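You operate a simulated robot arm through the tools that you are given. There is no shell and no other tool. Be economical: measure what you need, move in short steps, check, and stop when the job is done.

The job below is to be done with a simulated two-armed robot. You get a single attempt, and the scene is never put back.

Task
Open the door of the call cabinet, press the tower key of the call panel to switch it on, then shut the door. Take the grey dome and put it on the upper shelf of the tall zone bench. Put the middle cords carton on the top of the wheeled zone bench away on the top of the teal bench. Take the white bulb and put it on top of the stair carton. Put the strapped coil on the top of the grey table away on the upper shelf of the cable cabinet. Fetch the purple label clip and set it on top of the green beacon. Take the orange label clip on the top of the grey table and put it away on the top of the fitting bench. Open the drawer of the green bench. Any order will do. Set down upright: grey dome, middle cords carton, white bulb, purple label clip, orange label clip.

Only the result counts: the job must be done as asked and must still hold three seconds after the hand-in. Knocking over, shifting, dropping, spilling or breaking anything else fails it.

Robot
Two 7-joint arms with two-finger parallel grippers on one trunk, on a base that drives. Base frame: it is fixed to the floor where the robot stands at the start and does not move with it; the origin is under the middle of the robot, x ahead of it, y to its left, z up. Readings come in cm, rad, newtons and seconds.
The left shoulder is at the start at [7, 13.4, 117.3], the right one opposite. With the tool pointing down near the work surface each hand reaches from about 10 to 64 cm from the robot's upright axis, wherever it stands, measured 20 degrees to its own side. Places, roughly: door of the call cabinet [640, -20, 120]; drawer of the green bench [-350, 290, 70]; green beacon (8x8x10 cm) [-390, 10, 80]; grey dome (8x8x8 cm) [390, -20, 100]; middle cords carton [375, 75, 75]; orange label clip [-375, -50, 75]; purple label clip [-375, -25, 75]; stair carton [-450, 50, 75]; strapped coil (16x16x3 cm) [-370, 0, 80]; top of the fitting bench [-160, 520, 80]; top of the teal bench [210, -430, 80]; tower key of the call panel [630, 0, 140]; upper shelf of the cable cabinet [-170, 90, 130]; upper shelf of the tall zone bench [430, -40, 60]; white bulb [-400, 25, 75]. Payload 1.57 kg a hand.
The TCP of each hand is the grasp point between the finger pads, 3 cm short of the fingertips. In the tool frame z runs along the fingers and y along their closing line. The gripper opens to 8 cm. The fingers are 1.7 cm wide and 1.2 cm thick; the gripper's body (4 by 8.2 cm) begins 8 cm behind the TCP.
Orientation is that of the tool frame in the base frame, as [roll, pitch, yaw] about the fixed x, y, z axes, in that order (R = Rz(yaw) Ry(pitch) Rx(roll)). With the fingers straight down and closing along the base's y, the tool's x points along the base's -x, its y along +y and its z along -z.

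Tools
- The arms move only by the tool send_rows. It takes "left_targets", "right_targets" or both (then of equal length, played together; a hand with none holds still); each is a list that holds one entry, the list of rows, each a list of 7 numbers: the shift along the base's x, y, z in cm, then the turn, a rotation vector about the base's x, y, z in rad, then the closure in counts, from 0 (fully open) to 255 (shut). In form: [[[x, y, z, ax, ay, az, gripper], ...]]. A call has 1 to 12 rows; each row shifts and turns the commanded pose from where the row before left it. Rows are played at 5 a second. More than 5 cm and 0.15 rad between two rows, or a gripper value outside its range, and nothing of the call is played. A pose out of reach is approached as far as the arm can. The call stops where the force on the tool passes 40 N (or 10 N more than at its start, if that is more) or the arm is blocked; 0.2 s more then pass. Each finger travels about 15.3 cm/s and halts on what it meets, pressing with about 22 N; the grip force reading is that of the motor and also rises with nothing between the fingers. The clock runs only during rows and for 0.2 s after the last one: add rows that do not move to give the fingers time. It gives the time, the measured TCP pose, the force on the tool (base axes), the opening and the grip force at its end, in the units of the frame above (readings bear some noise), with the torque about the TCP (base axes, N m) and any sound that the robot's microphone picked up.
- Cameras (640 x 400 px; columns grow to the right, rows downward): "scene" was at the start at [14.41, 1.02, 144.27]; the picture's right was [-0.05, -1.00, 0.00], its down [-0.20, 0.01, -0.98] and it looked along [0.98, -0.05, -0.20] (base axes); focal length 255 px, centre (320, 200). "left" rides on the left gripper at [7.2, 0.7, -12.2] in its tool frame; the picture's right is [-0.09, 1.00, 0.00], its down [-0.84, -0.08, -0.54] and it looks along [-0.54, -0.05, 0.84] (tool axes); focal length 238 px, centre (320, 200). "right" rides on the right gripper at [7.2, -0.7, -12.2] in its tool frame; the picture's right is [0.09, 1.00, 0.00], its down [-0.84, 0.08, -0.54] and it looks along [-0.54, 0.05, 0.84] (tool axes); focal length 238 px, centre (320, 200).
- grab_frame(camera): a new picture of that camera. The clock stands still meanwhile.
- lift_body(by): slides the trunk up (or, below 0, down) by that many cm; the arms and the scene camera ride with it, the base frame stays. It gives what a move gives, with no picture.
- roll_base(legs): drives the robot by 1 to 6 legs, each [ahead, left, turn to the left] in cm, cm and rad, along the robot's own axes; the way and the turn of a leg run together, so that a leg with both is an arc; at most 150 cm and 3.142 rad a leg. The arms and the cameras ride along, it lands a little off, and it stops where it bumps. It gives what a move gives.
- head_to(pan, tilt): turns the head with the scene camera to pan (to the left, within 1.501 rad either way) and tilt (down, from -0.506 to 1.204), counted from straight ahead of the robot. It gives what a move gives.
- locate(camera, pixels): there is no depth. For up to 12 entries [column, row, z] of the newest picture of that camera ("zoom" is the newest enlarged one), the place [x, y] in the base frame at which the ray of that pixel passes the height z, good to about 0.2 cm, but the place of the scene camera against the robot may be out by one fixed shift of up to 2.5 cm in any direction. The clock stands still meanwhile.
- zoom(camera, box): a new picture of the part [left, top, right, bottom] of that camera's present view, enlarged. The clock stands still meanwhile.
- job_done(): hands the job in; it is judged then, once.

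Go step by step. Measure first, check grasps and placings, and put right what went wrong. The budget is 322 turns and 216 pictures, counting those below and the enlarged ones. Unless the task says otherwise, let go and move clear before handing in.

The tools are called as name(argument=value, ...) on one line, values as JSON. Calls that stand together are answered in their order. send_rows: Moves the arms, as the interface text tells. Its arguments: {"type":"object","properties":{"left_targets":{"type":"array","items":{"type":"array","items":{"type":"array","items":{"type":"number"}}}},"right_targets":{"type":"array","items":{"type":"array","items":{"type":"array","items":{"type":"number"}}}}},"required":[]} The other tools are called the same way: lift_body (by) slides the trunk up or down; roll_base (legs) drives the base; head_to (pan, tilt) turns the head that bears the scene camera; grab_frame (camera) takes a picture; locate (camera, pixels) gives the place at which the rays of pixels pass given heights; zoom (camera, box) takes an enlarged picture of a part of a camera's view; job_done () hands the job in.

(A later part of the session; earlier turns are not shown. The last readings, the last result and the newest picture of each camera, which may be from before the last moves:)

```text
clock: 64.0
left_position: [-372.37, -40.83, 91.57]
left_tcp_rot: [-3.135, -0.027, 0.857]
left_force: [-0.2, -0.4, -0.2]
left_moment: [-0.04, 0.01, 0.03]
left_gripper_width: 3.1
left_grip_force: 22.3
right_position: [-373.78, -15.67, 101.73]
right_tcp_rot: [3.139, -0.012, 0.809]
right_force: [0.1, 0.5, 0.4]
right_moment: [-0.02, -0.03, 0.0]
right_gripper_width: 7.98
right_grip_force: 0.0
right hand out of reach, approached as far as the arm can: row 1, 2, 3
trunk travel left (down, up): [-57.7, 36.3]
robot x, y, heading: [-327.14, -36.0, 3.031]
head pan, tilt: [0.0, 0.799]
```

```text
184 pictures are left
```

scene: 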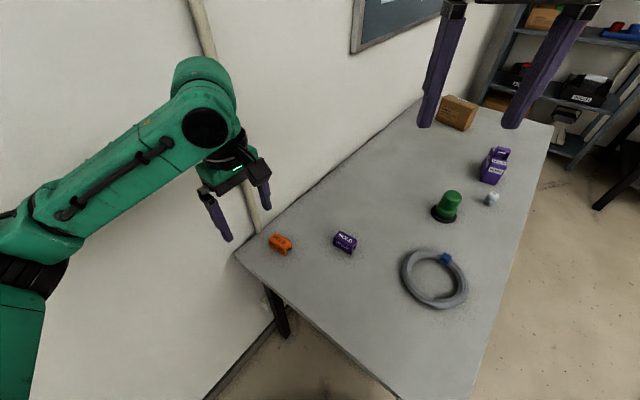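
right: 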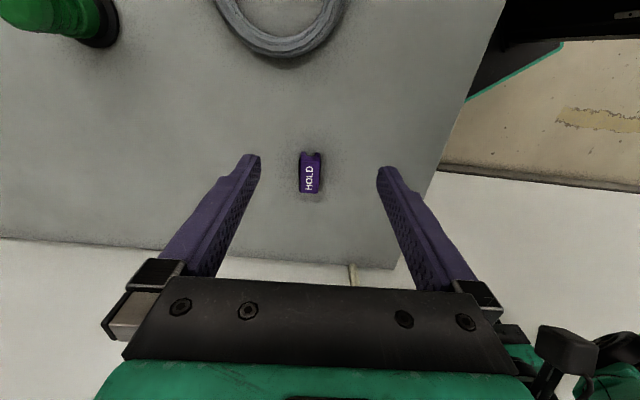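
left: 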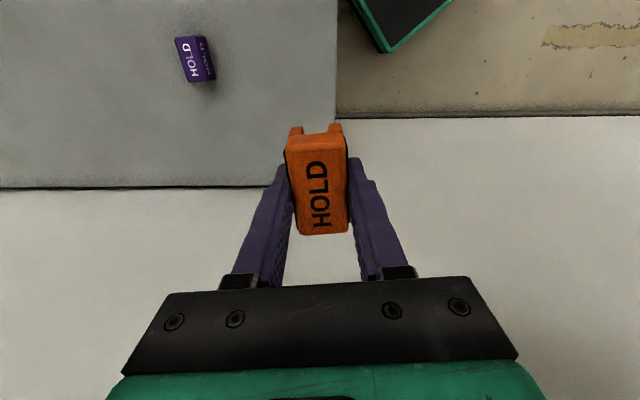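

The hand needs to be lower relative to the shoulder to stretch out. I'll go down 12 cm first and then outward.

send_rows(right_targets=[[[0, 0, -4, 0, 0, 0, 0], [0, 0, -4, 0, 0, 0, 0], [0, 0, -4, 0, 0, 0, 0], [-2.6, -2.3, 0, 0, 0, 0, 0], [-2.6, -2.3, 0, 0, 0, 0, 0], [-2.5, -2.2, 0, 0, 0, 0, 0], [0, 0, 0, 0, 0, 0, 0]]])

grab_frame(camera="right")

```text
clock: 65.6
left_position: [-372.4, -40.9, 91.51]
left_tcp_rot: [-3.134, -0.025, 0.861]
left_force: [0.8, -0.1, -0.6]
left_moment: [-0.01, 0.01, 0.01]
left_gripper_width: 3.15
left_grip_force: 22.0
right_position: [-376.0, -17.8, 89.37]
right_tcp_rot: [-3.141, -0.01, 0.81]
right_force: [-0.4, 0.3, 0.1]
right_moment: [0.0, -0.01, 0.05]
right_gripper_width: 8.01
right_grip_force: 0.0
right hand out of reach, approached as far as the arm can: row 4, 5, 6
trunk travel left (down, up): [-57.7, 36.3]
robot x, y, heading: [-327.81, -35.94, 3.031]
head pan, tilt: [0.0, 0.799]
```

```text
183 pictures are left
```

right: 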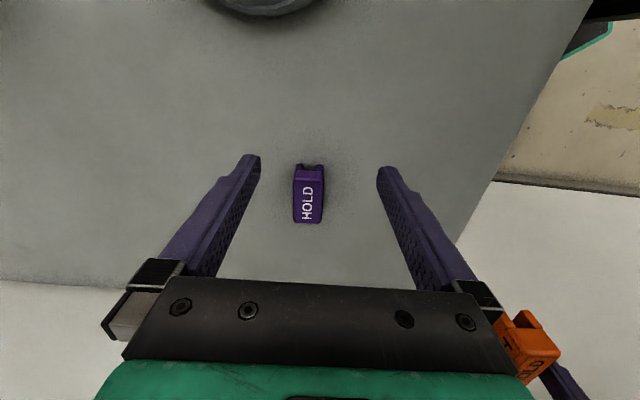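

The reach is short by about 7 cm and the left hand is near. I'll raise the left hand and shift the base toward the clip.

send_rows(left_targets=[[[2, -1, 4, 0, 0, 0, 255], [2, -1, 4, 0, 0, 0, 255], [2, 0, 4, 0, 0, 0, 255], [2, 0, 2, 0, 0, 0, 255], [0, 0, 0, 0, 0, 0, 255]]])

roll_base(legs=[[5, 5, 0]])

grab_frame(camera="right")

```text
clock: 66.8
left_position: [-364.32, -43.01, 105.44]
left_tcp_rot: [-3.137, -0.026, 0.859]
left_force: [-0.5, 0.1, -0.2]
left_moment: [0.02, -0.03, 0.0]
left_gripper_width: 3.16
left_grip_force: 21.5
right_position: [-376.22, -17.76, 89.33]
right_tcp_rot: [-3.141, -0.01, 0.81]
right_force: [-0.6, 0.1, -1.0]
right_moment: [-0.02, 0.02, 0.03]
right_gripper_width: 8.02
right_grip_force: 0.2
trunk travel left (down, up): [-57.7, 36.3]
robot x, y, heading: [-327.62, -35.92, 3.031]
head pan, tilt: [0.0, 0.799]
```

```text
clock: 67.8
left_position: [-369.55, -47.03, 105.54]
left_tcp_rot: [-3.134, -0.022, 0.857]
left_force: [-0.5, -0.3, 0.2]
left_moment: [-0.02, 0.02, 0.0]
left_gripper_width: 3.17
left_grip_force: 21.7
right_position: [-381.4, -21.81, 89.41]
right_tcp_rot: [-3.141, -0.005, 0.809]
right_force: [0.0, 0.7, 0.3]
right_moment: [-0.01, 0.02, 0.05]
right_gripper_width: 8.01
right_grip_force: 0.1
trunk travel left (down, up): [-57.7, 36.3]
robot x, y, heading: [-333.14, -40.23, 3.03]
head pan, tilt: [0.0, 0.799]
```

```text
182 pictures are left
```

right: 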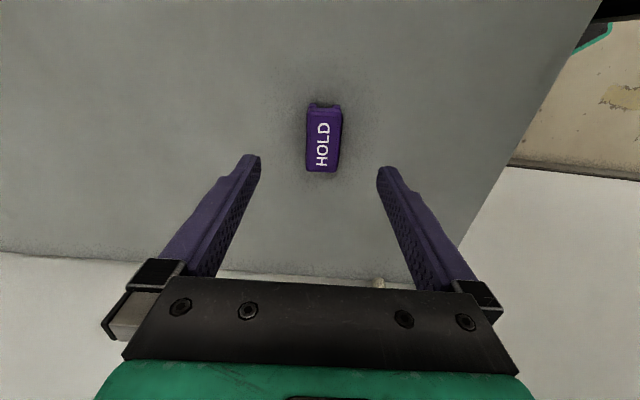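

Centred on the purple clip. Descending 10 cm and closing.

send_rows(right_targets=[[[0, -0.6, -4, 0, 0, 0, 0], [0, 0, -4, 0, 0, 0, 0], [0, 0, -2, 0, 0, 0, 0], [0, 0, 0, 0, 0, 0, 0], [0, 0, 0, 0, 0, 0, 255], [0, 0, 0, 0, 0, 0, 255], [0, 0, 0, 0, 0, 0, 255]]])

grab_frame(camera="right")

```text
clock: 69.4
left_position: [-369.4, -47.13, 105.63]
left_tcp_rot: [-3.135, -0.021, 0.857]
left_force: [-0.6, -0.5, -1.5]
left_moment: [-0.01, 0.06, -0.01]
left_gripper_width: 3.17
left_grip_force: 21.4
right_position: [-380.54, -21.81, 79.61]
right_tcp_rot: [-3.141, -0.001, 0.808]
right_force: [0.5, -0.2, 0.2]
right_moment: [0.03, 0.0, 0.02]
right_gripper_width: 3.09
right_grip_force: 22.2
right hand out of reach, approached as far as the arm can: row 1, 2, 3
trunk travel left (down, up): [-57.7, 36.3]
robot x, y, heading: [-332.8, -40.45, 3.028]
head pan, tilt: [0.0, 0.799]
```

```text
181 pictures are left
```

right: 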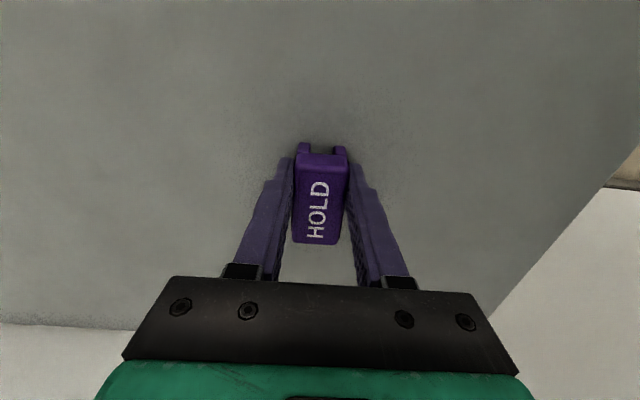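

Purple is held at 3.1 cm. Lifting it and pulling both hands in before driving round to the long side.

send_rows(right_targets=[[[0.3, 0, 2, 0, 0, 0, 255], [1.5, 0.5, 4, 0, 0, 0, 255], [2, 0.5, 4, 0, 0, 0, 255], [3, 1, 3.5, 0, 0, 0, 255], [3, 1, 3.5, 0, 0, 0, 255], [3, 1, 3.5, 0, 0, 0, 255], [3, 1, 3.5, 0, 0, 0, 255], [0, 0, 0, 0, 0, 0, 255]]])

grab_frame(camera="right")

```text
clock: 71.2
left_position: [-369.54, -47.11, 105.52]
left_tcp_rot: [-3.134, -0.021, 0.857]
left_force: [-0.6, -0.1, 0.0]
left_moment: [0.0, 0.0, 0.03]
left_gripper_width: 3.16
left_grip_force: 22.1
right_position: [-364.55, -16.69, 103.92]
right_tcp_rot: [3.142, -0.004, 0.808]
right_force: [-0.5, -0.1, -0.6]
right_moment: [-0.01, 0.02, 0.01]
right_gripper_width: 3.1
right_grip_force: 22.0
trunk travel left (down, up): [-57.7, 36.3]
robot x, y, heading: [-332.99, -40.26, 3.025]
head pan, tilt: [0.0, 0.799]
```

```text
180 pictures are left
```

right: 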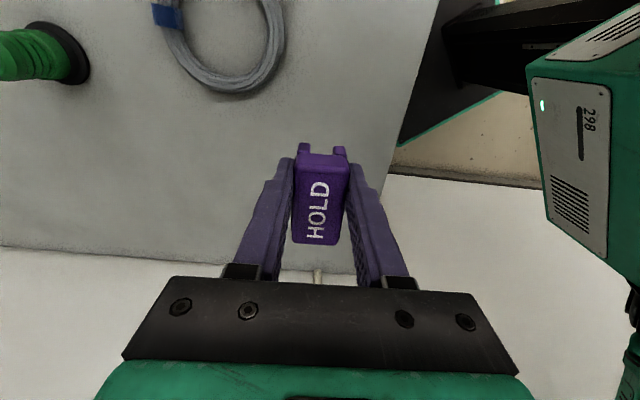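

Purple held clear. I'll back off diagonally from the table end, turn to face the long side, and slide along it.

roll_base(legs=[[-40, -50, 0], [0, 0, 0.9], [0, -83, 0]])

head_to(pan=0.0, tilt=0.75)

grab_frame(camera="scene")

```text
clock: 81.0
left_position: [-361.56, 26.81, 105.47]
left_tcp_rot: [-3.135, -0.026, 1.762]
left_force: [-0.8, 0.6, -0.6]
left_moment: [0.0, 0.01, 0.0]
left_gripper_width: 3.14
left_grip_force: 21.9
right_position: [-382.54, 49.39, 103.85]
right_tcp_rot: [3.142, -0.009, 1.714]
right_force: [-0.2, -0.4, 0.3]
right_moment: [-0.03, 0.0, 0.01]
right_gripper_width: 3.12
right_grip_force: 22.2
trunk travel left (down, up): [-57.7, 36.3]
robot x, y, heading: [-344.34, 59.88, -2.348]
head pan, tilt: [0.0, 0.799]
```

```text
clock: 81.6
left_position: [-361.58, 26.77, 105.43]
left_tcp_rot: [-3.136, -0.027, 1.764]
left_force: [0.4, -0.3, -0.1]
left_moment: [0.0, 0.01, -0.02]
left_gripper_width: 3.14
left_grip_force: 22.5
right_position: [-382.39, 49.48, 103.95]
right_tcp_rot: [3.141, -0.011, 1.715]
right_force: [0.4, 0.2, -1.0]
right_moment: [0.0, -0.01, -0.01]
right_gripper_width: 3.12
right_grip_force: 22.7
trunk travel left (down, up): [-57.7, 36.3]
robot x, y, heading: [-344.4, 60.31, -2.342]
head pan, tilt: [0.0, 0.75]
```

```text
179 pictures are left
```

scene: 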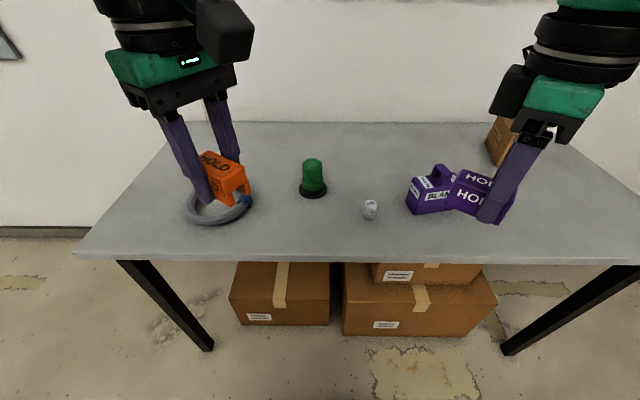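

I face the long side now; the beacon is at (313,175) and boxes stand below the front edge. I'll move ahead 15 cm and look through the wrist cameras.

roll_base(legs=[[14, 0, 0]])

grab_frame(camera="right")

grab_frame(camera="scene")

```text
clock: 83.0
left_position: [-371.48, 16.6, 105.53]
left_tcp_rot: [-3.132, -0.026, 1.768]
left_force: [0.3, -0.2, -0.3]
left_moment: [-0.04, -0.04, -0.03]
left_gripper_width: 3.12
left_grip_force: 22.3
right_position: [-392.28, 39.16, 103.92]
right_tcp_rot: [-3.14, -0.009, 1.72]
right_force: [0.2, 1.1, -1.1]
right_moment: [-0.02, 0.01, 0.01]
right_gripper_width: 3.12
right_grip_force: 22.0
trunk travel left (down, up): [-57.7, 36.3]
robot x, y, heading: [-354.46, 50.36, -2.345]
head pan, tilt: [0.0, 0.75]
```

```text
178 pictures are left
```

right: 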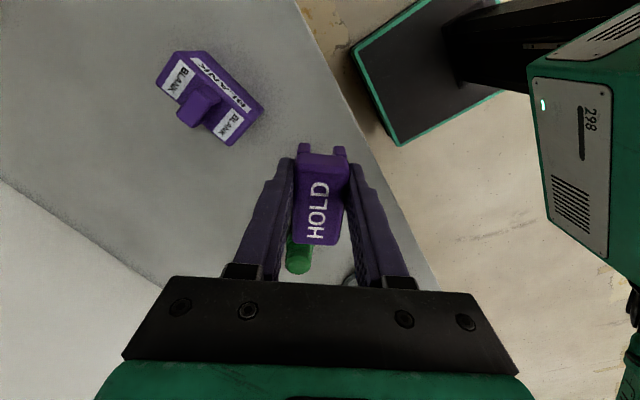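

```text
177 pictures are left
```

scene: 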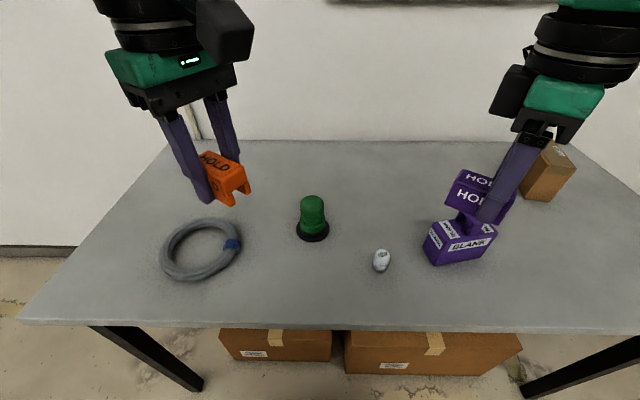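

locate(camera="right", pixels=[[355, 47, 30], [400, 145, 30], [355, 47, 20], [400, 145, 20], [355, 47, 40], [400, 145, 40], [300, 0, 76], [370, 145, 76], [300, 250, 86]])

locate(camera="scene", pixels=[[312, 236, 76], [312, 200, 86], [201, 250, 77], [381, 269, 76], [381, 252, 80], [547, 195, 76], [20, 324, 76], [330, 326, 76]])

```text
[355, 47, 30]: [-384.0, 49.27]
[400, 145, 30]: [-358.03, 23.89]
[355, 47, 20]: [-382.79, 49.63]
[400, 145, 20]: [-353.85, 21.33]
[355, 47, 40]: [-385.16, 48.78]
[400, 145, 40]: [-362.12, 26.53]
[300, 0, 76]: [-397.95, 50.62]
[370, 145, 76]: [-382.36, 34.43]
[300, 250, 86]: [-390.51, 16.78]
```

```text
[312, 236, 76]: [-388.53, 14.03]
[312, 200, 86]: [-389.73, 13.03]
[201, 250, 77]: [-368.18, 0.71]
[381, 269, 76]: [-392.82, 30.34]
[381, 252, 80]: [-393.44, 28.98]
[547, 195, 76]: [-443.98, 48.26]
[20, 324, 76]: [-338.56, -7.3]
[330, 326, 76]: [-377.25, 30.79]
```

The base front is about 8 cm short of the table edge, so I can still advance a little. I'll move the right hand nearer the beacon and measure it with the wrist camera.

send_rows(right_targets=[[[0.5, -4, 0, 0, 0, 0, 255], [0.5, -4, 0, 0, 0, 0, 255], [0.5, -2, 0, 0, 0, 0, 255], [0, 0, 0, 0, 0, 0, 255]]])

grab_frame(camera="right")

grab_frame(camera="left")

```text
clock: 84.0
left_position: [-371.25, 16.74, 105.6]
left_tcp_rot: [-3.133, -0.027, 1.769]
left_force: [0.4, -0.6, 0.5]
left_moment: [-0.04, 0.01, 0.01]
left_gripper_width: 3.14
left_grip_force: 21.6
right_position: [-390.86, 28.74, 104.16]
right_tcp_rot: [-3.14, -0.012, 1.718]
right_force: [0.4, -0.2, -0.3]
right_moment: [0.04, 0.04, -0.04]
right_gripper_width: 3.11
right_grip_force: 21.9
trunk travel left (down, up): [-57.7, 36.3]
robot x, y, heading: [-354.52, 49.88, -2.346]
head pan, tilt: [0.0, 0.75]
```

```text
176 pictures are left
```

right: 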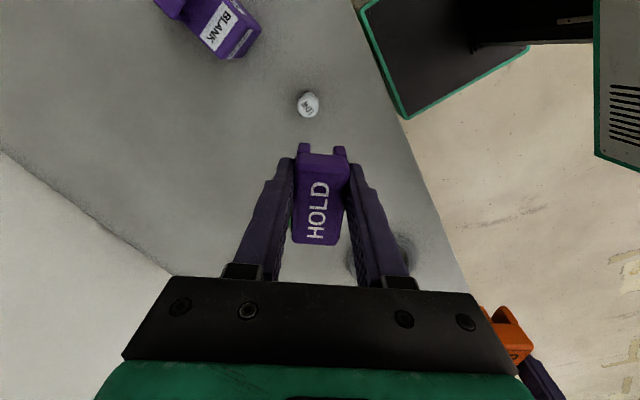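

```text
175 pictures are left
```

left: 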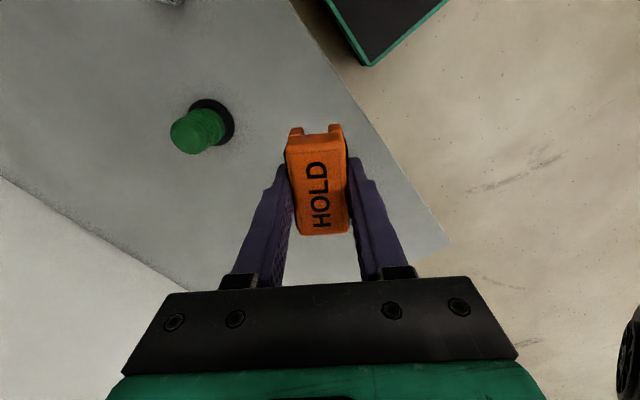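

The left wrist view shows the beacon clearly at (200,127). I'll zoom in and locate its top and base.

zoom(camera="left", box=[136, 80, 264, 160])

```text
5.00 times, centred on (200, 120) of left
```

zoom: 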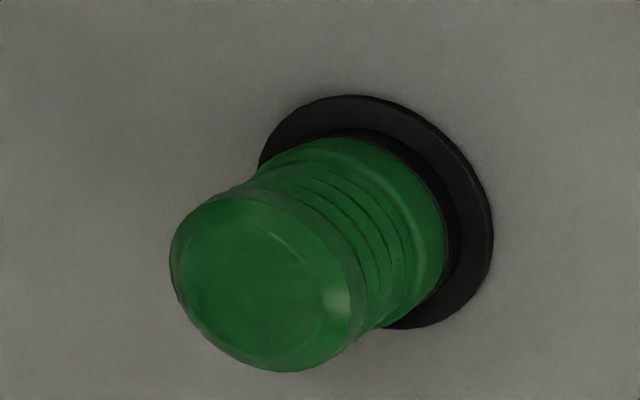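

locate(camera="zoom", pixels=[[376, 212, 76.5], [255, 288, 86], [262, 282, 85], [172, 265, 85], [358, 310, 85], [493, 230, 76.5], [258, 165, 76.5]])

```text
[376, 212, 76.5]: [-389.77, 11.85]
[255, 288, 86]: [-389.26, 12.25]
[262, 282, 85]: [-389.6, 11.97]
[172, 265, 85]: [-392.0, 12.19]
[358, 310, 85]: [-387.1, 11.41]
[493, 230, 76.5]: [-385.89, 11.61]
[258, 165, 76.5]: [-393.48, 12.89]
```

Beacon axis is at (-389.6,12.0) with its top near z 86. I'll carry the purple clip over it, accounting for the clip sitting 0.9 cm toward the tool's -x.

send_rows(right_targets=[[[0.3, -4, 0, 0, 0, 0, 255], [0.3, -4, 0, 0, 0, 0, 255], [0.3, -4, 0, 0, 0, 0, 255], [0.3, -3.8, 0, 0, 0, 0, 255], [0, 0, -4, 0, 0, 0, 255], [0, 0, -4, 0, 0, 0, 255], [0, 0, -3, 0, 0, 0, 255], [0, 0, 0, 0, 0, 0, 255]]])

grab_frame(camera="right")

grab_frame(camera="left")

grab_frame(camera="scene")

```text
clock: 85.8
left_position: [-371.32, 16.5, 105.43]
left_tcp_rot: [-3.134, -0.024, 1.768]
left_force: [-0.9, 0.1, 0.6]
left_moment: [0.0, -0.03, -0.01]
left_gripper_width: 3.11
left_grip_force: 22.4
right_position: [-391.37, 26.34, 91.3]
right_tcp_rot: [-3.14, -0.011, 1.719]
right_force: [-0.3, 0.2, -0.5]
right_moment: [0.03, -0.01, -0.01]
right_gripper_width: 3.12
right_grip_force: 21.9
right hand out of reach, approached as far as the arm can: row 1, 2, 3, 4
trunk travel left (down, up): [-57.7, 36.3]
robot x, y, heading: [-354.29, 49.74, -2.342]
head pan, tilt: [0.0, 0.75]
```

```text
173 pictures are left
```

right: 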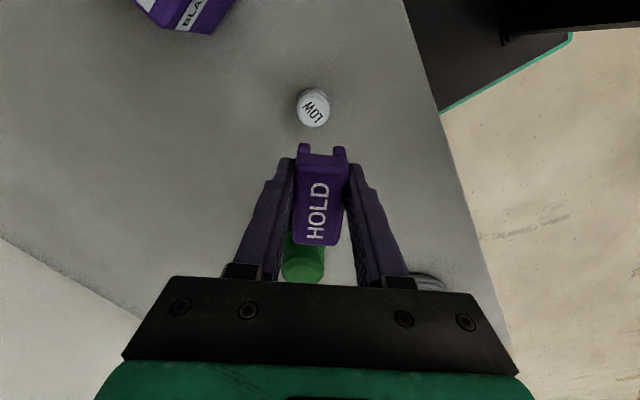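

```text
172 pictures are left
```

left: 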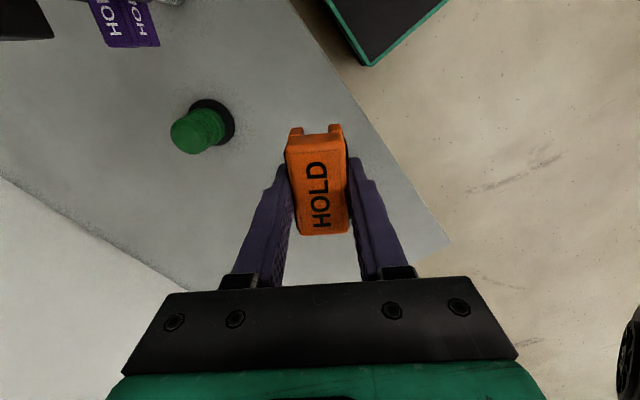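

```text
171 pictures are left
```

scene: 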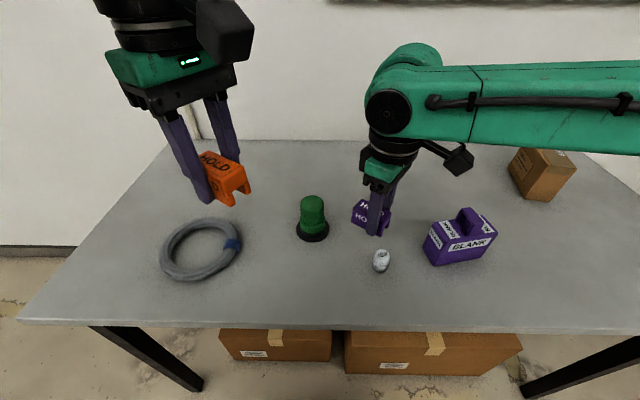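

The right arm can't swing that far left, so I'll raise it and let the base carry it (left 10.5, ahead 4).

send_rows(right_targets=[[[0, 0, 4, 0, 0, 0, 255], [0, 0, 2, 0, 0, 0, 255], [0, 0, 0, 0, 0, 0, 255]]])

roll_base(legs=[[4, 10.5, 0]])

send_rows(right_targets=[[[-1.5, -1.5, 0, 0, 0, 0, 255], [-1.5, -1.5, 0, 0, 0, 0, 255], [0, 0, 0, 0, 0, 0, 255]]])

grab_frame(camera="scene")

```text
clock: 86.6
left_position: [-371.44, 16.66, 105.43]
left_tcp_rot: [-3.134, -0.026, 1.769]
left_force: [-0.1, 0.1, -0.5]
left_moment: [0.0, 0.04, -0.01]
left_gripper_width: 3.14
left_grip_force: 21.9
right_position: [-391.43, 26.45, 97.65]
right_tcp_rot: [-3.139, -0.011, 1.72]
right_force: [-0.3, -0.1, -0.7]
right_moment: [-0.04, 0.03, 0.01]
right_gripper_width: 3.1
right_grip_force: 21.7
trunk travel left (down, up): [-57.7, 36.3]
robot x, y, heading: [-354.48, 49.97, -2.344]
head pan, tilt: [0.0, 0.75]
```

```text
clock: 87.8
left_position: [-366.76, 6.3, 105.54]
left_tcp_rot: [-3.136, -0.026, 1.768]
left_force: [-0.2, 0.6, -0.2]
left_moment: [-0.03, 0.0, 0.04]
left_gripper_width: 3.13
left_grip_force: 21.8
right_position: [-386.53, 16.15, 97.6]
right_tcp_rot: [-3.141, -0.009, 1.717]
right_force: [-0.2, 0.3, 0.3]
right_moment: [0.03, 0.03, 0.01]
right_gripper_width: 3.12
right_grip_force: 22.2
trunk travel left (down, up): [-57.7, 36.3]
robot x, y, heading: [-349.53, 39.46, -2.344]
head pan, tilt: [0.0, 0.75]
```

```text
clock: 88.6
left_position: [-366.63, 6.31, 105.57]
left_tcp_rot: [-3.134, -0.028, 1.767]
left_force: [0.6, 0.5, -0.6]
left_moment: [-0.05, 0.01, -0.02]
left_gripper_width: 3.15
left_grip_force: 21.9
right_position: [-388.82, 13.92, 97.5]
right_tcp_rot: [-3.141, -0.009, 1.717]
right_force: [0.6, 0.3, -0.3]
right_moment: [-0.03, 0.01, -0.01]
right_gripper_width: 3.14
right_grip_force: 21.8
right hand out of reach, approached as far as the arm can: row 2
trunk travel left (down, up): [-57.7, 36.3]
robot x, y, heading: [-349.72, 40.01, -2.343]
head pan, tilt: [0.0, 0.75]
```

```text
170 pictures are left
```

scene: 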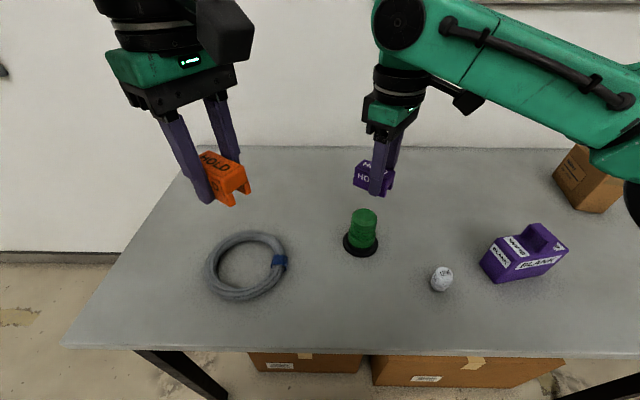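

The hand needs 1.3 cm more ahead; I'll nudge the base and check with the left camera.

roll_base(legs=[[1.6, 0, 0]])

grab_frame(camera="left")

grab_frame(camera="right")

```text
clock: 89.4
left_position: [-367.6, 5.31, 105.57]
left_tcp_rot: [-3.133, -0.025, 1.769]
left_force: [0.0, -0.3, -0.3]
left_moment: [-0.02, 0.05, 0.0]
left_gripper_width: 3.15
left_grip_force: 22.1
right_position: [-389.8, 12.8, 97.56]
right_tcp_rot: [-3.141, -0.008, 1.72]
right_force: [-0.1, 0.5, 0.0]
right_moment: [0.02, 0.0, -0.02]
right_gripper_width: 3.12
right_grip_force: 21.8
trunk travel left (down, up): [-57.7, 36.3]
robot x, y, heading: [-350.56, 39.01, -2.348]
head pan, tilt: [0.0, 0.75]
```

```text
169 pictures are left
```

left: 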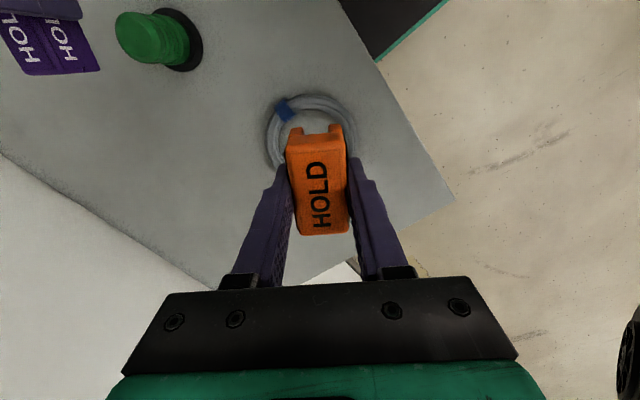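

```text
168 pictures are left
```

right: 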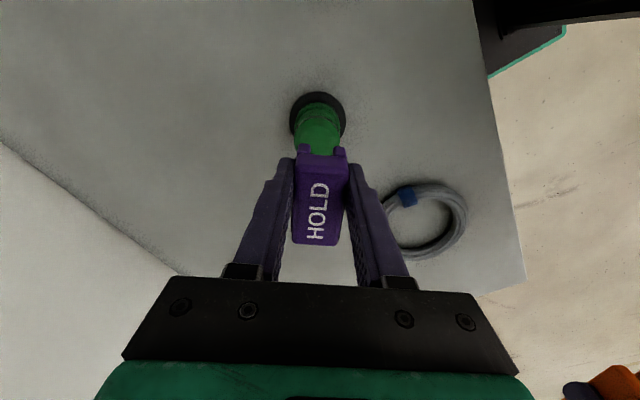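

locate(camera="right", pixels=[[318, 117, 76.5], [290, 117, 76.5], [346, 117, 76.5]])

send_rows(right_targets=[[[0, 0, -3, 0, 0, 0, 255], [0, 0, -3, 0, 0, 0, 255], [0, 0, -1, 0, 0, 0, 255], [0, 0, 0, 0, 0, 0, 255]]])

grab_frame(camera="right")

zoom(camera="scene", box=[290, 120, 450, 270])

```text
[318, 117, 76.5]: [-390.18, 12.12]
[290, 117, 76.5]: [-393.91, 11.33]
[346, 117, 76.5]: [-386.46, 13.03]
```

```text
clock: 90.4
left_position: [-367.73, 5.02, 105.48]
left_tcp_rot: [-3.132, -0.026, 1.768]
left_force: [0.1, 0.1, 0.8]
left_moment: [-0.03, -0.01, 0.05]
left_gripper_width: 3.11
left_grip_force: 21.9
right_position: [-389.98, 12.87, 90.53]
right_tcp_rot: [-3.141, -0.008, 1.719]
right_force: [-0.2, -0.1, -0.5]
right_moment: [-0.02, -0.01, -0.01]
right_gripper_width: 3.12
right_grip_force: 22.0
trunk travel left (down, up): [-57.7, 36.3]
robot x, y, heading: [-350.4, 38.76, -2.34]
head pan, tilt: [0.0, 0.75]
```

```text
167 pictures are left
```

right: 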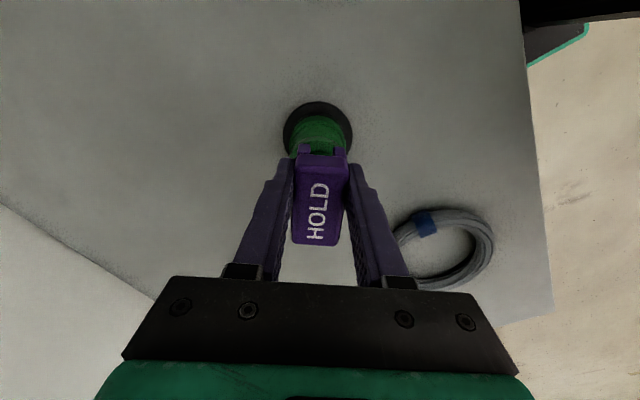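

```text
2.67 times, centred on (370, 195) of scene
```

zoom: 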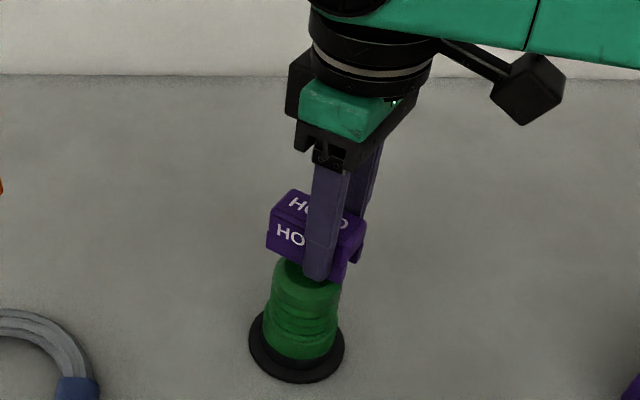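

Clip is over the beacon top with about 1 cm to go. Lowering in small steps to contact.

send_rows(right_targets=[[[0, 0, -0.5, 0, 0, 0, 255], [0, 0, -0.3, 0, 0, 0, 255], [0, 0, 0, 0, 0, 0, 255]]])

send_rows(right_targets=[[[0, 0, -0.3, 0, 0, 0, 255], [0, 0, 0, 0, 0, 0, 255]]])

```text
clock: 91.2
left_position: [-367.59, 5.11, 105.48]
left_tcp_rot: [-3.136, -0.026, 1.768]
left_force: [0.0, -0.2, 0.2]
left_moment: [0.0, 0.02, 0.0]
left_gripper_width: 3.13
left_grip_force: 22.0
right_position: [-389.88, 12.84, 89.6]
right_tcp_rot: [-3.138, -0.007, 1.719]
right_force: [-0.1, 1.1, -0.5]
right_moment: [0.02, -0.03, 0.01]
right_gripper_width: 3.13
right_grip_force: 21.9
trunk travel left (down, up): [-57.7, 36.3]
robot x, y, heading: [-350.75, 38.64, -2.348]
head pan, tilt: [0.0, 0.75]
```

```text
clock: 91.8
left_position: [-367.64, 5.22, 105.35]
left_tcp_rot: [-3.136, -0.026, 1.768]
left_force: [0.1, -0.8, 0.2]
left_moment: [0.0, 0.01, -0.01]
left_gripper_width: 3.13
left_grip_force: 22.2
right_position: [-390.06, 12.95, 89.26]
right_tcp_rot: [-3.138, -0.01, 1.718]
right_force: [-0.6, -0.6, -0.1]
right_moment: [-0.01, 0.0, -0.02]
right_gripper_width: 3.12
right_grip_force: 22.2
trunk travel left (down, up): [-57.7, 36.3]
robot x, y, heading: [-350.81, 38.48, -2.345]
head pan, tilt: [0.0, 0.75]
```

send_rows(right_targets=[[[0, 0, -0.3, 0, 0, 0, 255], [0, 0, 0, 0, 0, 0, 255]]])

send_rows(right_targets=[[[0, 0, -0.3, 0, 0, 0, 255], [0, 0, 0, 0, 0, 0, 255]]])

zoom(camera="scene", box=[310, 160, 406, 250])

```text
clock: 92.4
left_position: [-367.82, 5.13, 105.48]
left_tcp_rot: [-3.136, -0.027, 1.769]
left_force: [-0.3, -0.2, -1.1]
left_moment: [-0.02, -0.03, 0.03]
left_gripper_width: 3.14
left_grip_force: 22.3
right_position: [-390.01, 12.91, 88.95]
right_tcp_rot: [-3.139, -0.009, 1.719]
right_force: [-0.1, 0.3, 0.8]
right_moment: [0.01, 0.0, -0.01]
right_gripper_width: 3.1
right_grip_force: 21.9
trunk travel left (down, up): [-57.7, 36.3]
robot x, y, heading: [-350.49, 38.63, -2.348]
head pan, tilt: [0.0, 0.75]
```

```text
clock: 93.0
left_position: [-367.64, 5.17, 105.49]
left_tcp_rot: [-3.132, -0.025, 1.768]
left_force: [-0.2, 0.2, -0.7]
left_moment: [0.02, -0.03, 0.01]
left_gripper_width: 3.15
left_grip_force: 22.2
right_position: [-389.96, 12.88, 88.74]
right_tcp_rot: [-3.139, -0.007, 1.719]
right_force: [0.3, -0.4, 2.0]
right_moment: [-0.09, -0.04, -0.03]
right_gripper_width: 3.11
right_grip_force: 22.0
trunk travel left (down, up): [-57.7, 36.3]
robot x, y, heading: [-350.4, 38.63, -2.347]
head pan, tilt: [0.0, 0.75]
```

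```text
4.44 times, centred on (358, 205) of scene
```

zoom: 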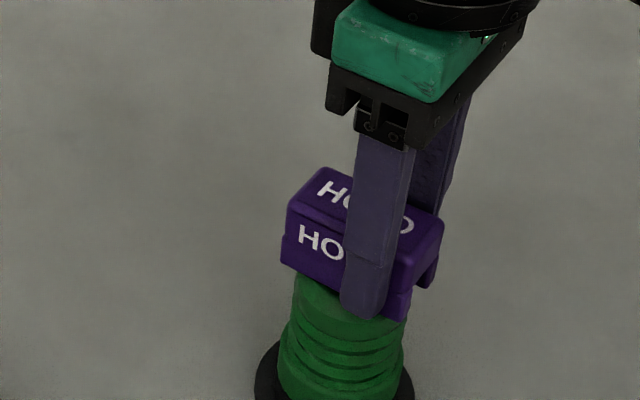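

Contact shows at z 88.7 (2 N), but the clip looks a little right of the beacon's axis. I'll measure the clip's centre in the right view.

grab_frame(camera="right")

locate(camera="right", pixels=[[298, 155, 89.3], [346, 155, 89.3], [292, 244, 89.3], [342, 244, 89.3], [318, 117, 76.5], [304, 147, 85.2], [340, 147, 85.2]])

```text
164 pictures are left
```

right: 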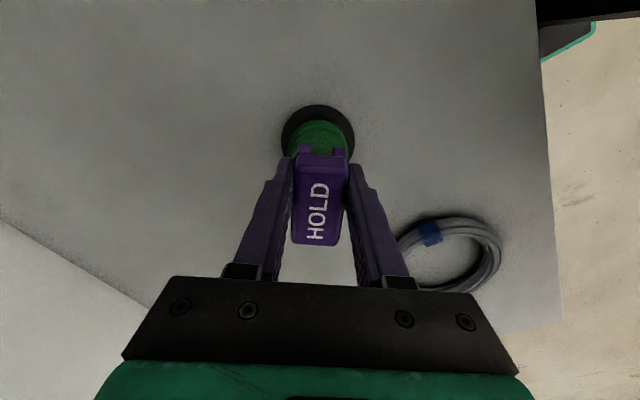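

```text
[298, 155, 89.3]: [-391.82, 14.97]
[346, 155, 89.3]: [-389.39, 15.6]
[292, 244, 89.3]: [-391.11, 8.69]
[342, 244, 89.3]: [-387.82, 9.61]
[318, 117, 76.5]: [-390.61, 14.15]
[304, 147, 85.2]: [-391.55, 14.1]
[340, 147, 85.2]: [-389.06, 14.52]
```

Wrist view puts the clip at (-390.0,12.2), nearly over the axis; the scene view hints at half a centimetre off to the right. I'll nudge 0.4 cm left, set down and release.

send_rows(right_targets=[[[0, 0, 0.5, 0, 0, 0, 255], [0.35, -0.4, 0, 0, 0, 0, 255], [0, 0, 0, 0, 0, 0, 255], [0, 0, -0.3, 0, 0, 0, 255], [0, 0, -0.25, 0, 0, 0, 255], [0, 0, 0, 0, 0, 0, 255]]])

zoom(camera="scene", box=[310, 160, 406, 250])

```text
clock: 94.4
left_position: [-367.74, 5.11, 105.59]
left_tcp_rot: [-3.133, -0.026, 1.768]
left_force: [0.1, 0.6, -0.6]
left_moment: [-0.01, 0.04, 0.0]
left_gripper_width: 3.16
left_grip_force: 22.3
right_position: [-389.7, 12.35, 88.68]
right_tcp_rot: [-3.139, -0.008, 1.718]
right_force: [0.1, 0.2, -0.4]
right_moment: [-0.03, 0.01, -0.02]
right_gripper_width: 3.12
right_grip_force: 22.2
trunk travel left (down, up): [-57.7, 36.3]
robot x, y, heading: [-350.82, 38.66, -2.345]
head pan, tilt: [0.0, 0.75]
```

```text
4.44 times, centred on (358, 205) of scene
```

zoom: 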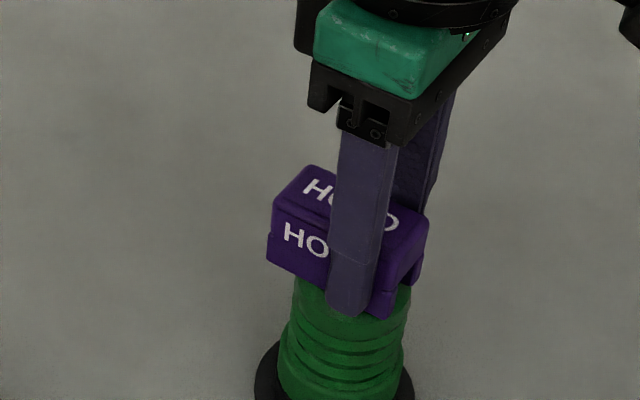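

Now centred. Lower slightly and open partly, then rise.

send_rows(right_targets=[[[0, 0, -0.15, 0, 0, 0, 255], [0, 0, 0, 0, 0, 0, 255], [0, 0, 0, 0, 0, 0, 120], [0, 0, 0, 0, 0, 0, 80], [0, 0, 2, 0, 0, 0, 80], [0, 0, 4, 0, 0, 0, 80], [0, 0, 4, 0, 0, 0, 80], [0, 0, 0, 0, 0, 0, 0]]])

zoom(camera="scene", box=[310, 160, 406, 250])

grab_frame(camera="right")

```text
clock: 96.2
left_position: [-367.62, 5.06, 105.48]
left_tcp_rot: [-3.134, -0.027, 1.768]
left_force: [-0.2, 0.5, -1.0]
left_moment: [-0.01, -0.01, 0.01]
left_gripper_width: 3.11
left_grip_force: 21.9
right_position: [-389.42, 12.55, 96.78]
right_tcp_rot: [-3.14, -0.007, 1.72]
right_force: [-0.2, 0.1, 0.2]
right_moment: [-0.01, -0.01, -0.03]
right_gripper_width: 8.0
right_grip_force: 0.1
right hand out of reach, approached as far as the arm can: row 7
trunk travel left (down, up): [-57.7, 36.3]
robot x, y, heading: [-350.93, 38.78, -2.341]
head pan, tilt: [0.0, 0.75]
```

```text
4.44 times, centred on (358, 205) of scene
```

zoom: 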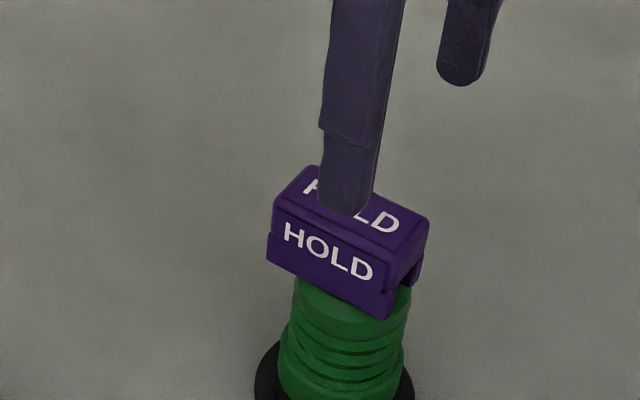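

```text
161 pictures are left
```

right: 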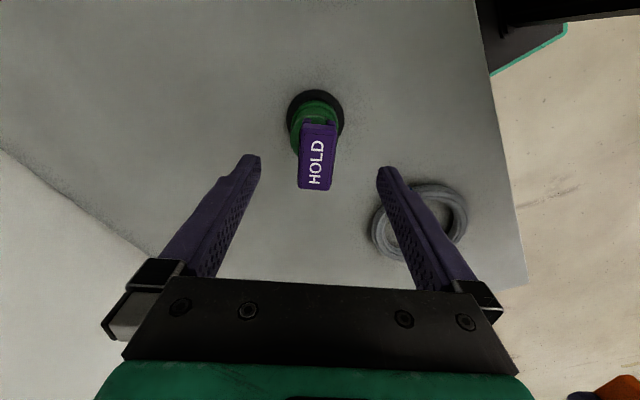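

The purple clip rests on the beacon. Next the bulb: move the right hand toward it and measure.

send_rows(right_targets=[[[-1, 4.5, 0, 0, 0, 0, 0], [-1, 4.5, 0, 0, 0, 0, 0], [-1, 2, 0, 0, 0, 0, 0], [0, 0, 0, 0, 0, 0, 0]]])

grab_frame(camera="right")

```text
clock: 97.2
left_position: [-367.68, 5.07, 105.6]
left_tcp_rot: [-3.132, -0.027, 1.767]
left_force: [-0.2, -0.6, 0.1]
left_moment: [-0.01, 0.01, 0.01]
left_gripper_width: 3.13
left_grip_force: 22.0
right_position: [-392.58, 23.54, 96.44]
right_tcp_rot: [3.141, -0.008, 1.719]
right_force: [0.0, -0.2, 0.6]
right_moment: [-0.02, 0.03, -0.02]
right_gripper_width: 7.99
right_grip_force: 0.0
trunk travel left (down, up): [-57.7, 36.3]
robot x, y, heading: [-350.69, 39.14, -2.347]
head pan, tilt: [0.0, 0.75]
```

```text
160 pictures are left
```

right: 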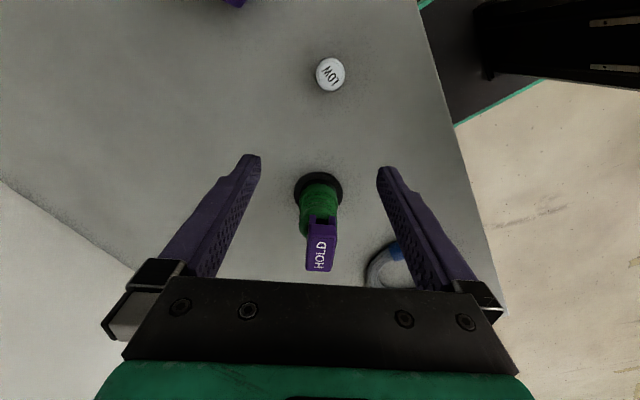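

zoom(camera="right", box=[282, 45, 378, 105])

locate(camera="right", pixels=[[330, 75, 76], [330, 75, 78], [330, 75, 80], [316, 75, 78], [345, 75, 78]])

zoom(camera="scene", box=[390, 210, 586, 310])

```text
6.67 times, centred on (330, 75) of right
```

zoom: 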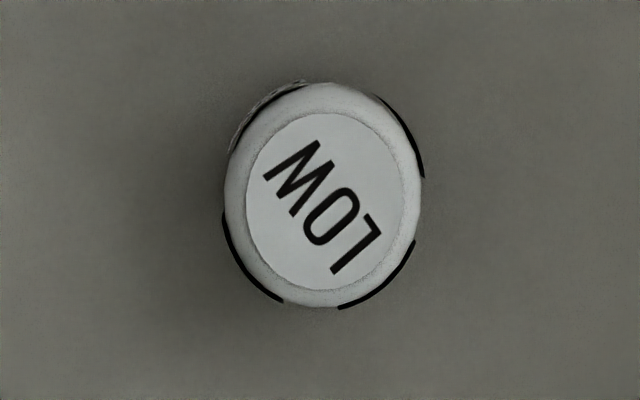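

```text
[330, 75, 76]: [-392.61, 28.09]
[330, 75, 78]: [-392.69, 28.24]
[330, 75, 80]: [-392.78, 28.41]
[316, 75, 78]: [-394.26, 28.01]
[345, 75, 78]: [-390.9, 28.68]
```

```text
3.27 times, centred on (488, 260) of scene
```

zoom: 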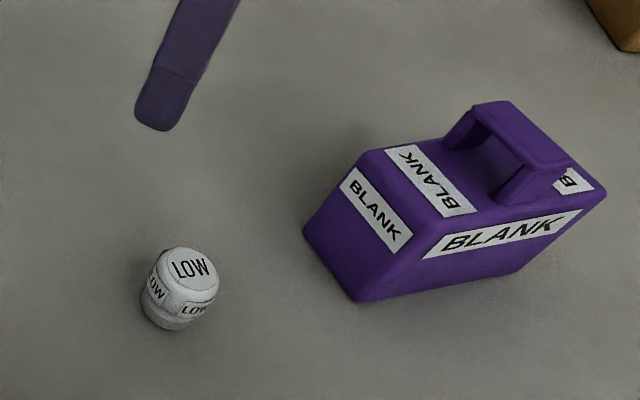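

Bulb centre is (-392.7,28.3), 3.3 cm wide, about 4 cm tall. I'll grasp it, and check the brown carton's label too.

zoom(camera="scene", box=[540, 130, 640, 220])

send_rows(right_targets=[[[-0.1, 4.7, 0, 0, 0, 0, 0], [0, 0, -4.5, 0, 0, 0, 0], [0, 0, -4.5, 0, 0, 0, 0], [0, 0, -4.5, 0, 0, 0, 0], [0, 0, -3, 0, 0, 0, 0], [0, 0, 0, 0, 0, 0, 0]]])

grab_frame(camera="right")

```text
4.44 times, centred on (590, 175) of scene
```

zoom: 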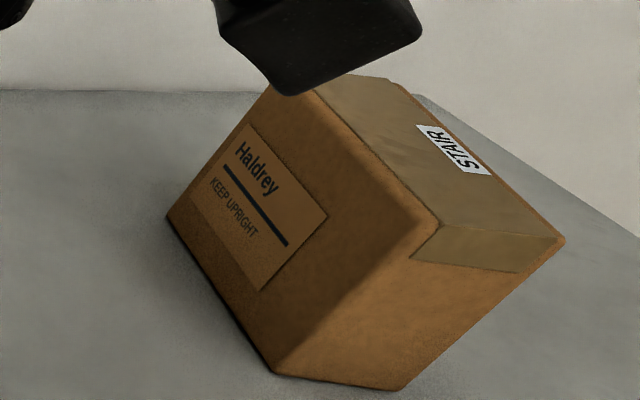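

```text
clock: 98.6
left_position: [-367.67, 5.17, 105.42]
left_tcp_rot: [-3.133, -0.023, 1.768]
left_force: [0.8, -0.1, 0.3]
left_moment: [-0.02, 0.04, -0.01]
left_gripper_width: 3.15
left_grip_force: 21.8
right_position: [-392.91, 28.47, 79.92]
right_tcp_rot: [-3.14, -0.006, 1.718]
right_force: [-1.0, 1.3, -1.3]
right_moment: [-0.01, 0.0, 0.0]
right_gripper_width: 8.0
right_grip_force: 0.0
trunk travel left (down, up): [-57.7, 36.3]
robot x, y, heading: [-350.74, 38.95, -2.345]
head pan, tilt: [0.0, 0.75]
```

```text
156 pictures are left
```

right: 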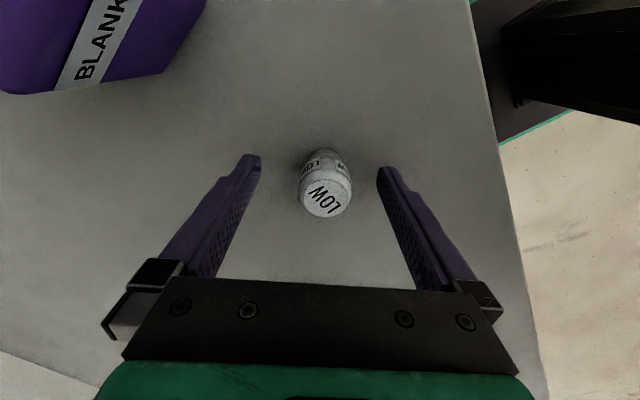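

The "STAIR" label confirms the carton. The bulb is between the fingers; closing.

send_rows(right_targets=[[[0, 0, -0.3, 0, 0, 0, 0], [0, 0, 0, 0, 0, 0, 255], [0, 0, 0, 0, 0, 0, 255], [0, 0, 0, 0, 0, 0, 255], [0, 0, 3, 0, 0, 0, 255], [0, 0, 4, 0, 0, 0, 255], [0, 0, 4, 0, 0, 0, 255], [0, 0, 4, 0, 0, 0, 255], [0, 0, 4, 0, 0, 0, 255], [0, 0, 2, 0, 0, 0, 255], [0, 0, 0, 0, 0, 0, 255]]])

grab_frame(camera="right")

grab_frame(camera="scene")

```text
clock: 101.0
left_position: [-367.63, 5.1, 105.49]
left_tcp_rot: [-3.133, -0.027, 1.768]
left_force: [-0.2, 1.1, -0.2]
left_moment: [0.0, 0.01, 0.02]
left_gripper_width: 3.16
left_grip_force: 22.0
right_position: [-392.95, 28.42, 100.6]
right_tcp_rot: [-3.141, -0.008, 1.719]
right_force: [-0.1, -1.1, -0.3]
right_moment: [0.0, 0.0, 0.01]
right_gripper_width: 2.97
right_grip_force: 21.5
trunk travel left (down, up): [-57.7, 36.3]
robot x, y, heading: [-350.63, 38.54, -2.345]
head pan, tilt: [0.0, 0.75]
```

```text
155 pictures are left
```

right: 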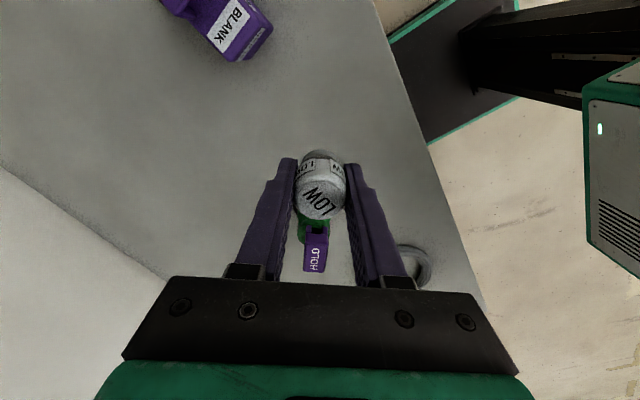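

```text
154 pictures are left
```

scene: 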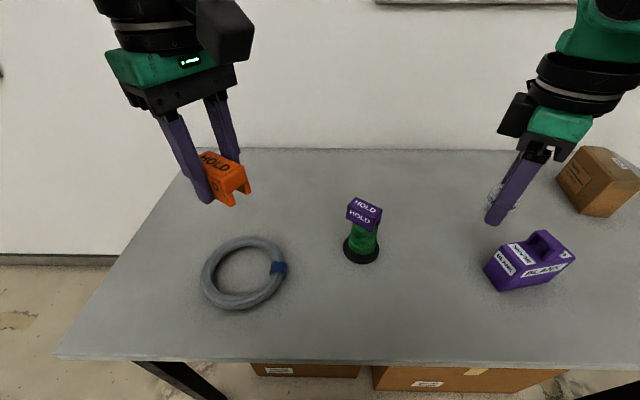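

Bulb held, purple still on the beacon. I'll slide right along the table toward the stair carton.

roll_base(legs=[[0, -48, 0]])

grab_frame(camera="scene")

grab_frame(camera="right")

```text
clock: 103.8
left_position: [-401.5, 38.02, 105.41]
left_tcp_rot: [-3.133, -0.026, 1.776]
left_force: [0.9, -0.3, -0.9]
left_moment: [0.03, 0.01, -0.02]
left_gripper_width: 3.16
left_grip_force: 22.0
right_position: [-426.94, 61.12, 100.56]
right_tcp_rot: [-3.14, -0.009, 1.727]
right_force: [-0.3, -0.2, -0.1]
right_moment: [0.0, 0.0, -0.03]
right_gripper_width: 3.0
right_grip_force: 22.4
trunk travel left (down, up): [-57.7, 36.3]
robot x, y, heading: [-385.02, 71.75, -2.332]
head pan, tilt: [0.0, 0.75]
```

```text
153 pictures are left
```

scene: 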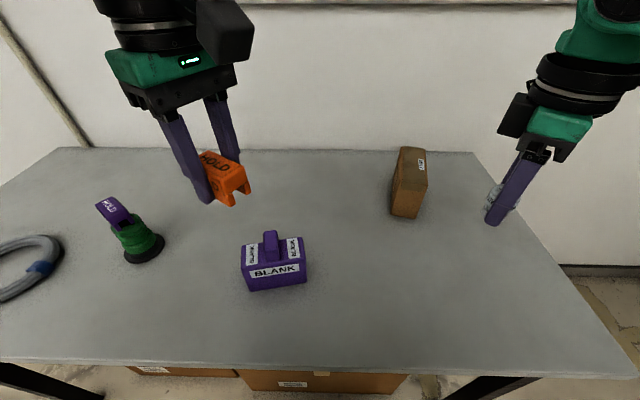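

```text
152 pictures are left
```

right: 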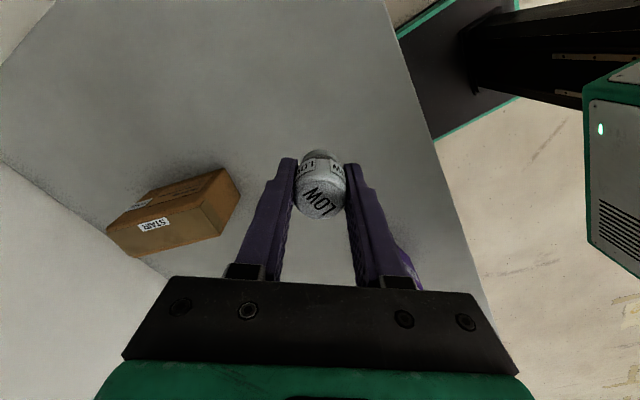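

zoom(camera="right", box=[78, 145, 270, 265])

zoom(camera="scene", box=[360, 130, 456, 230])

```text
3.33 times, centred on (174, 205) of right
```

zoom: 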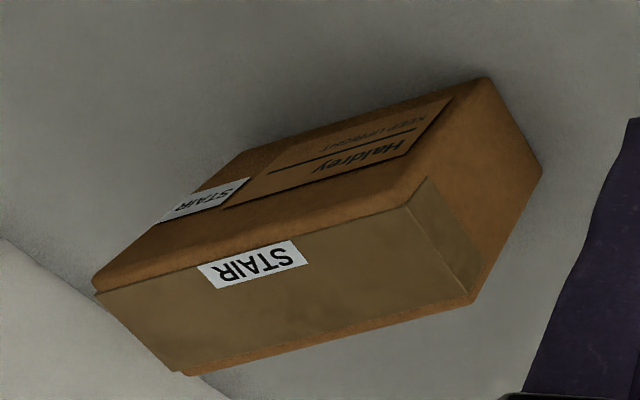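

```text
4.00 times, centred on (408, 180) of scene
```

zoom: 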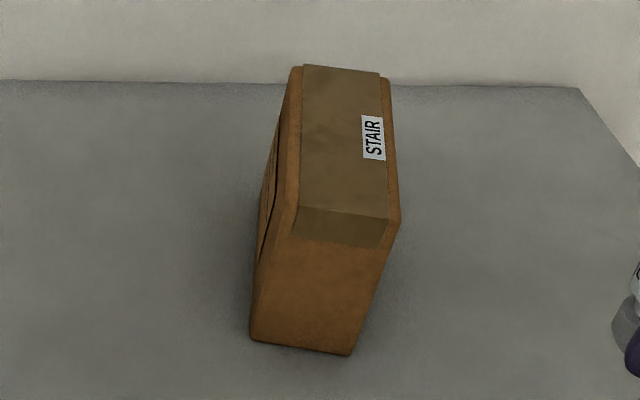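

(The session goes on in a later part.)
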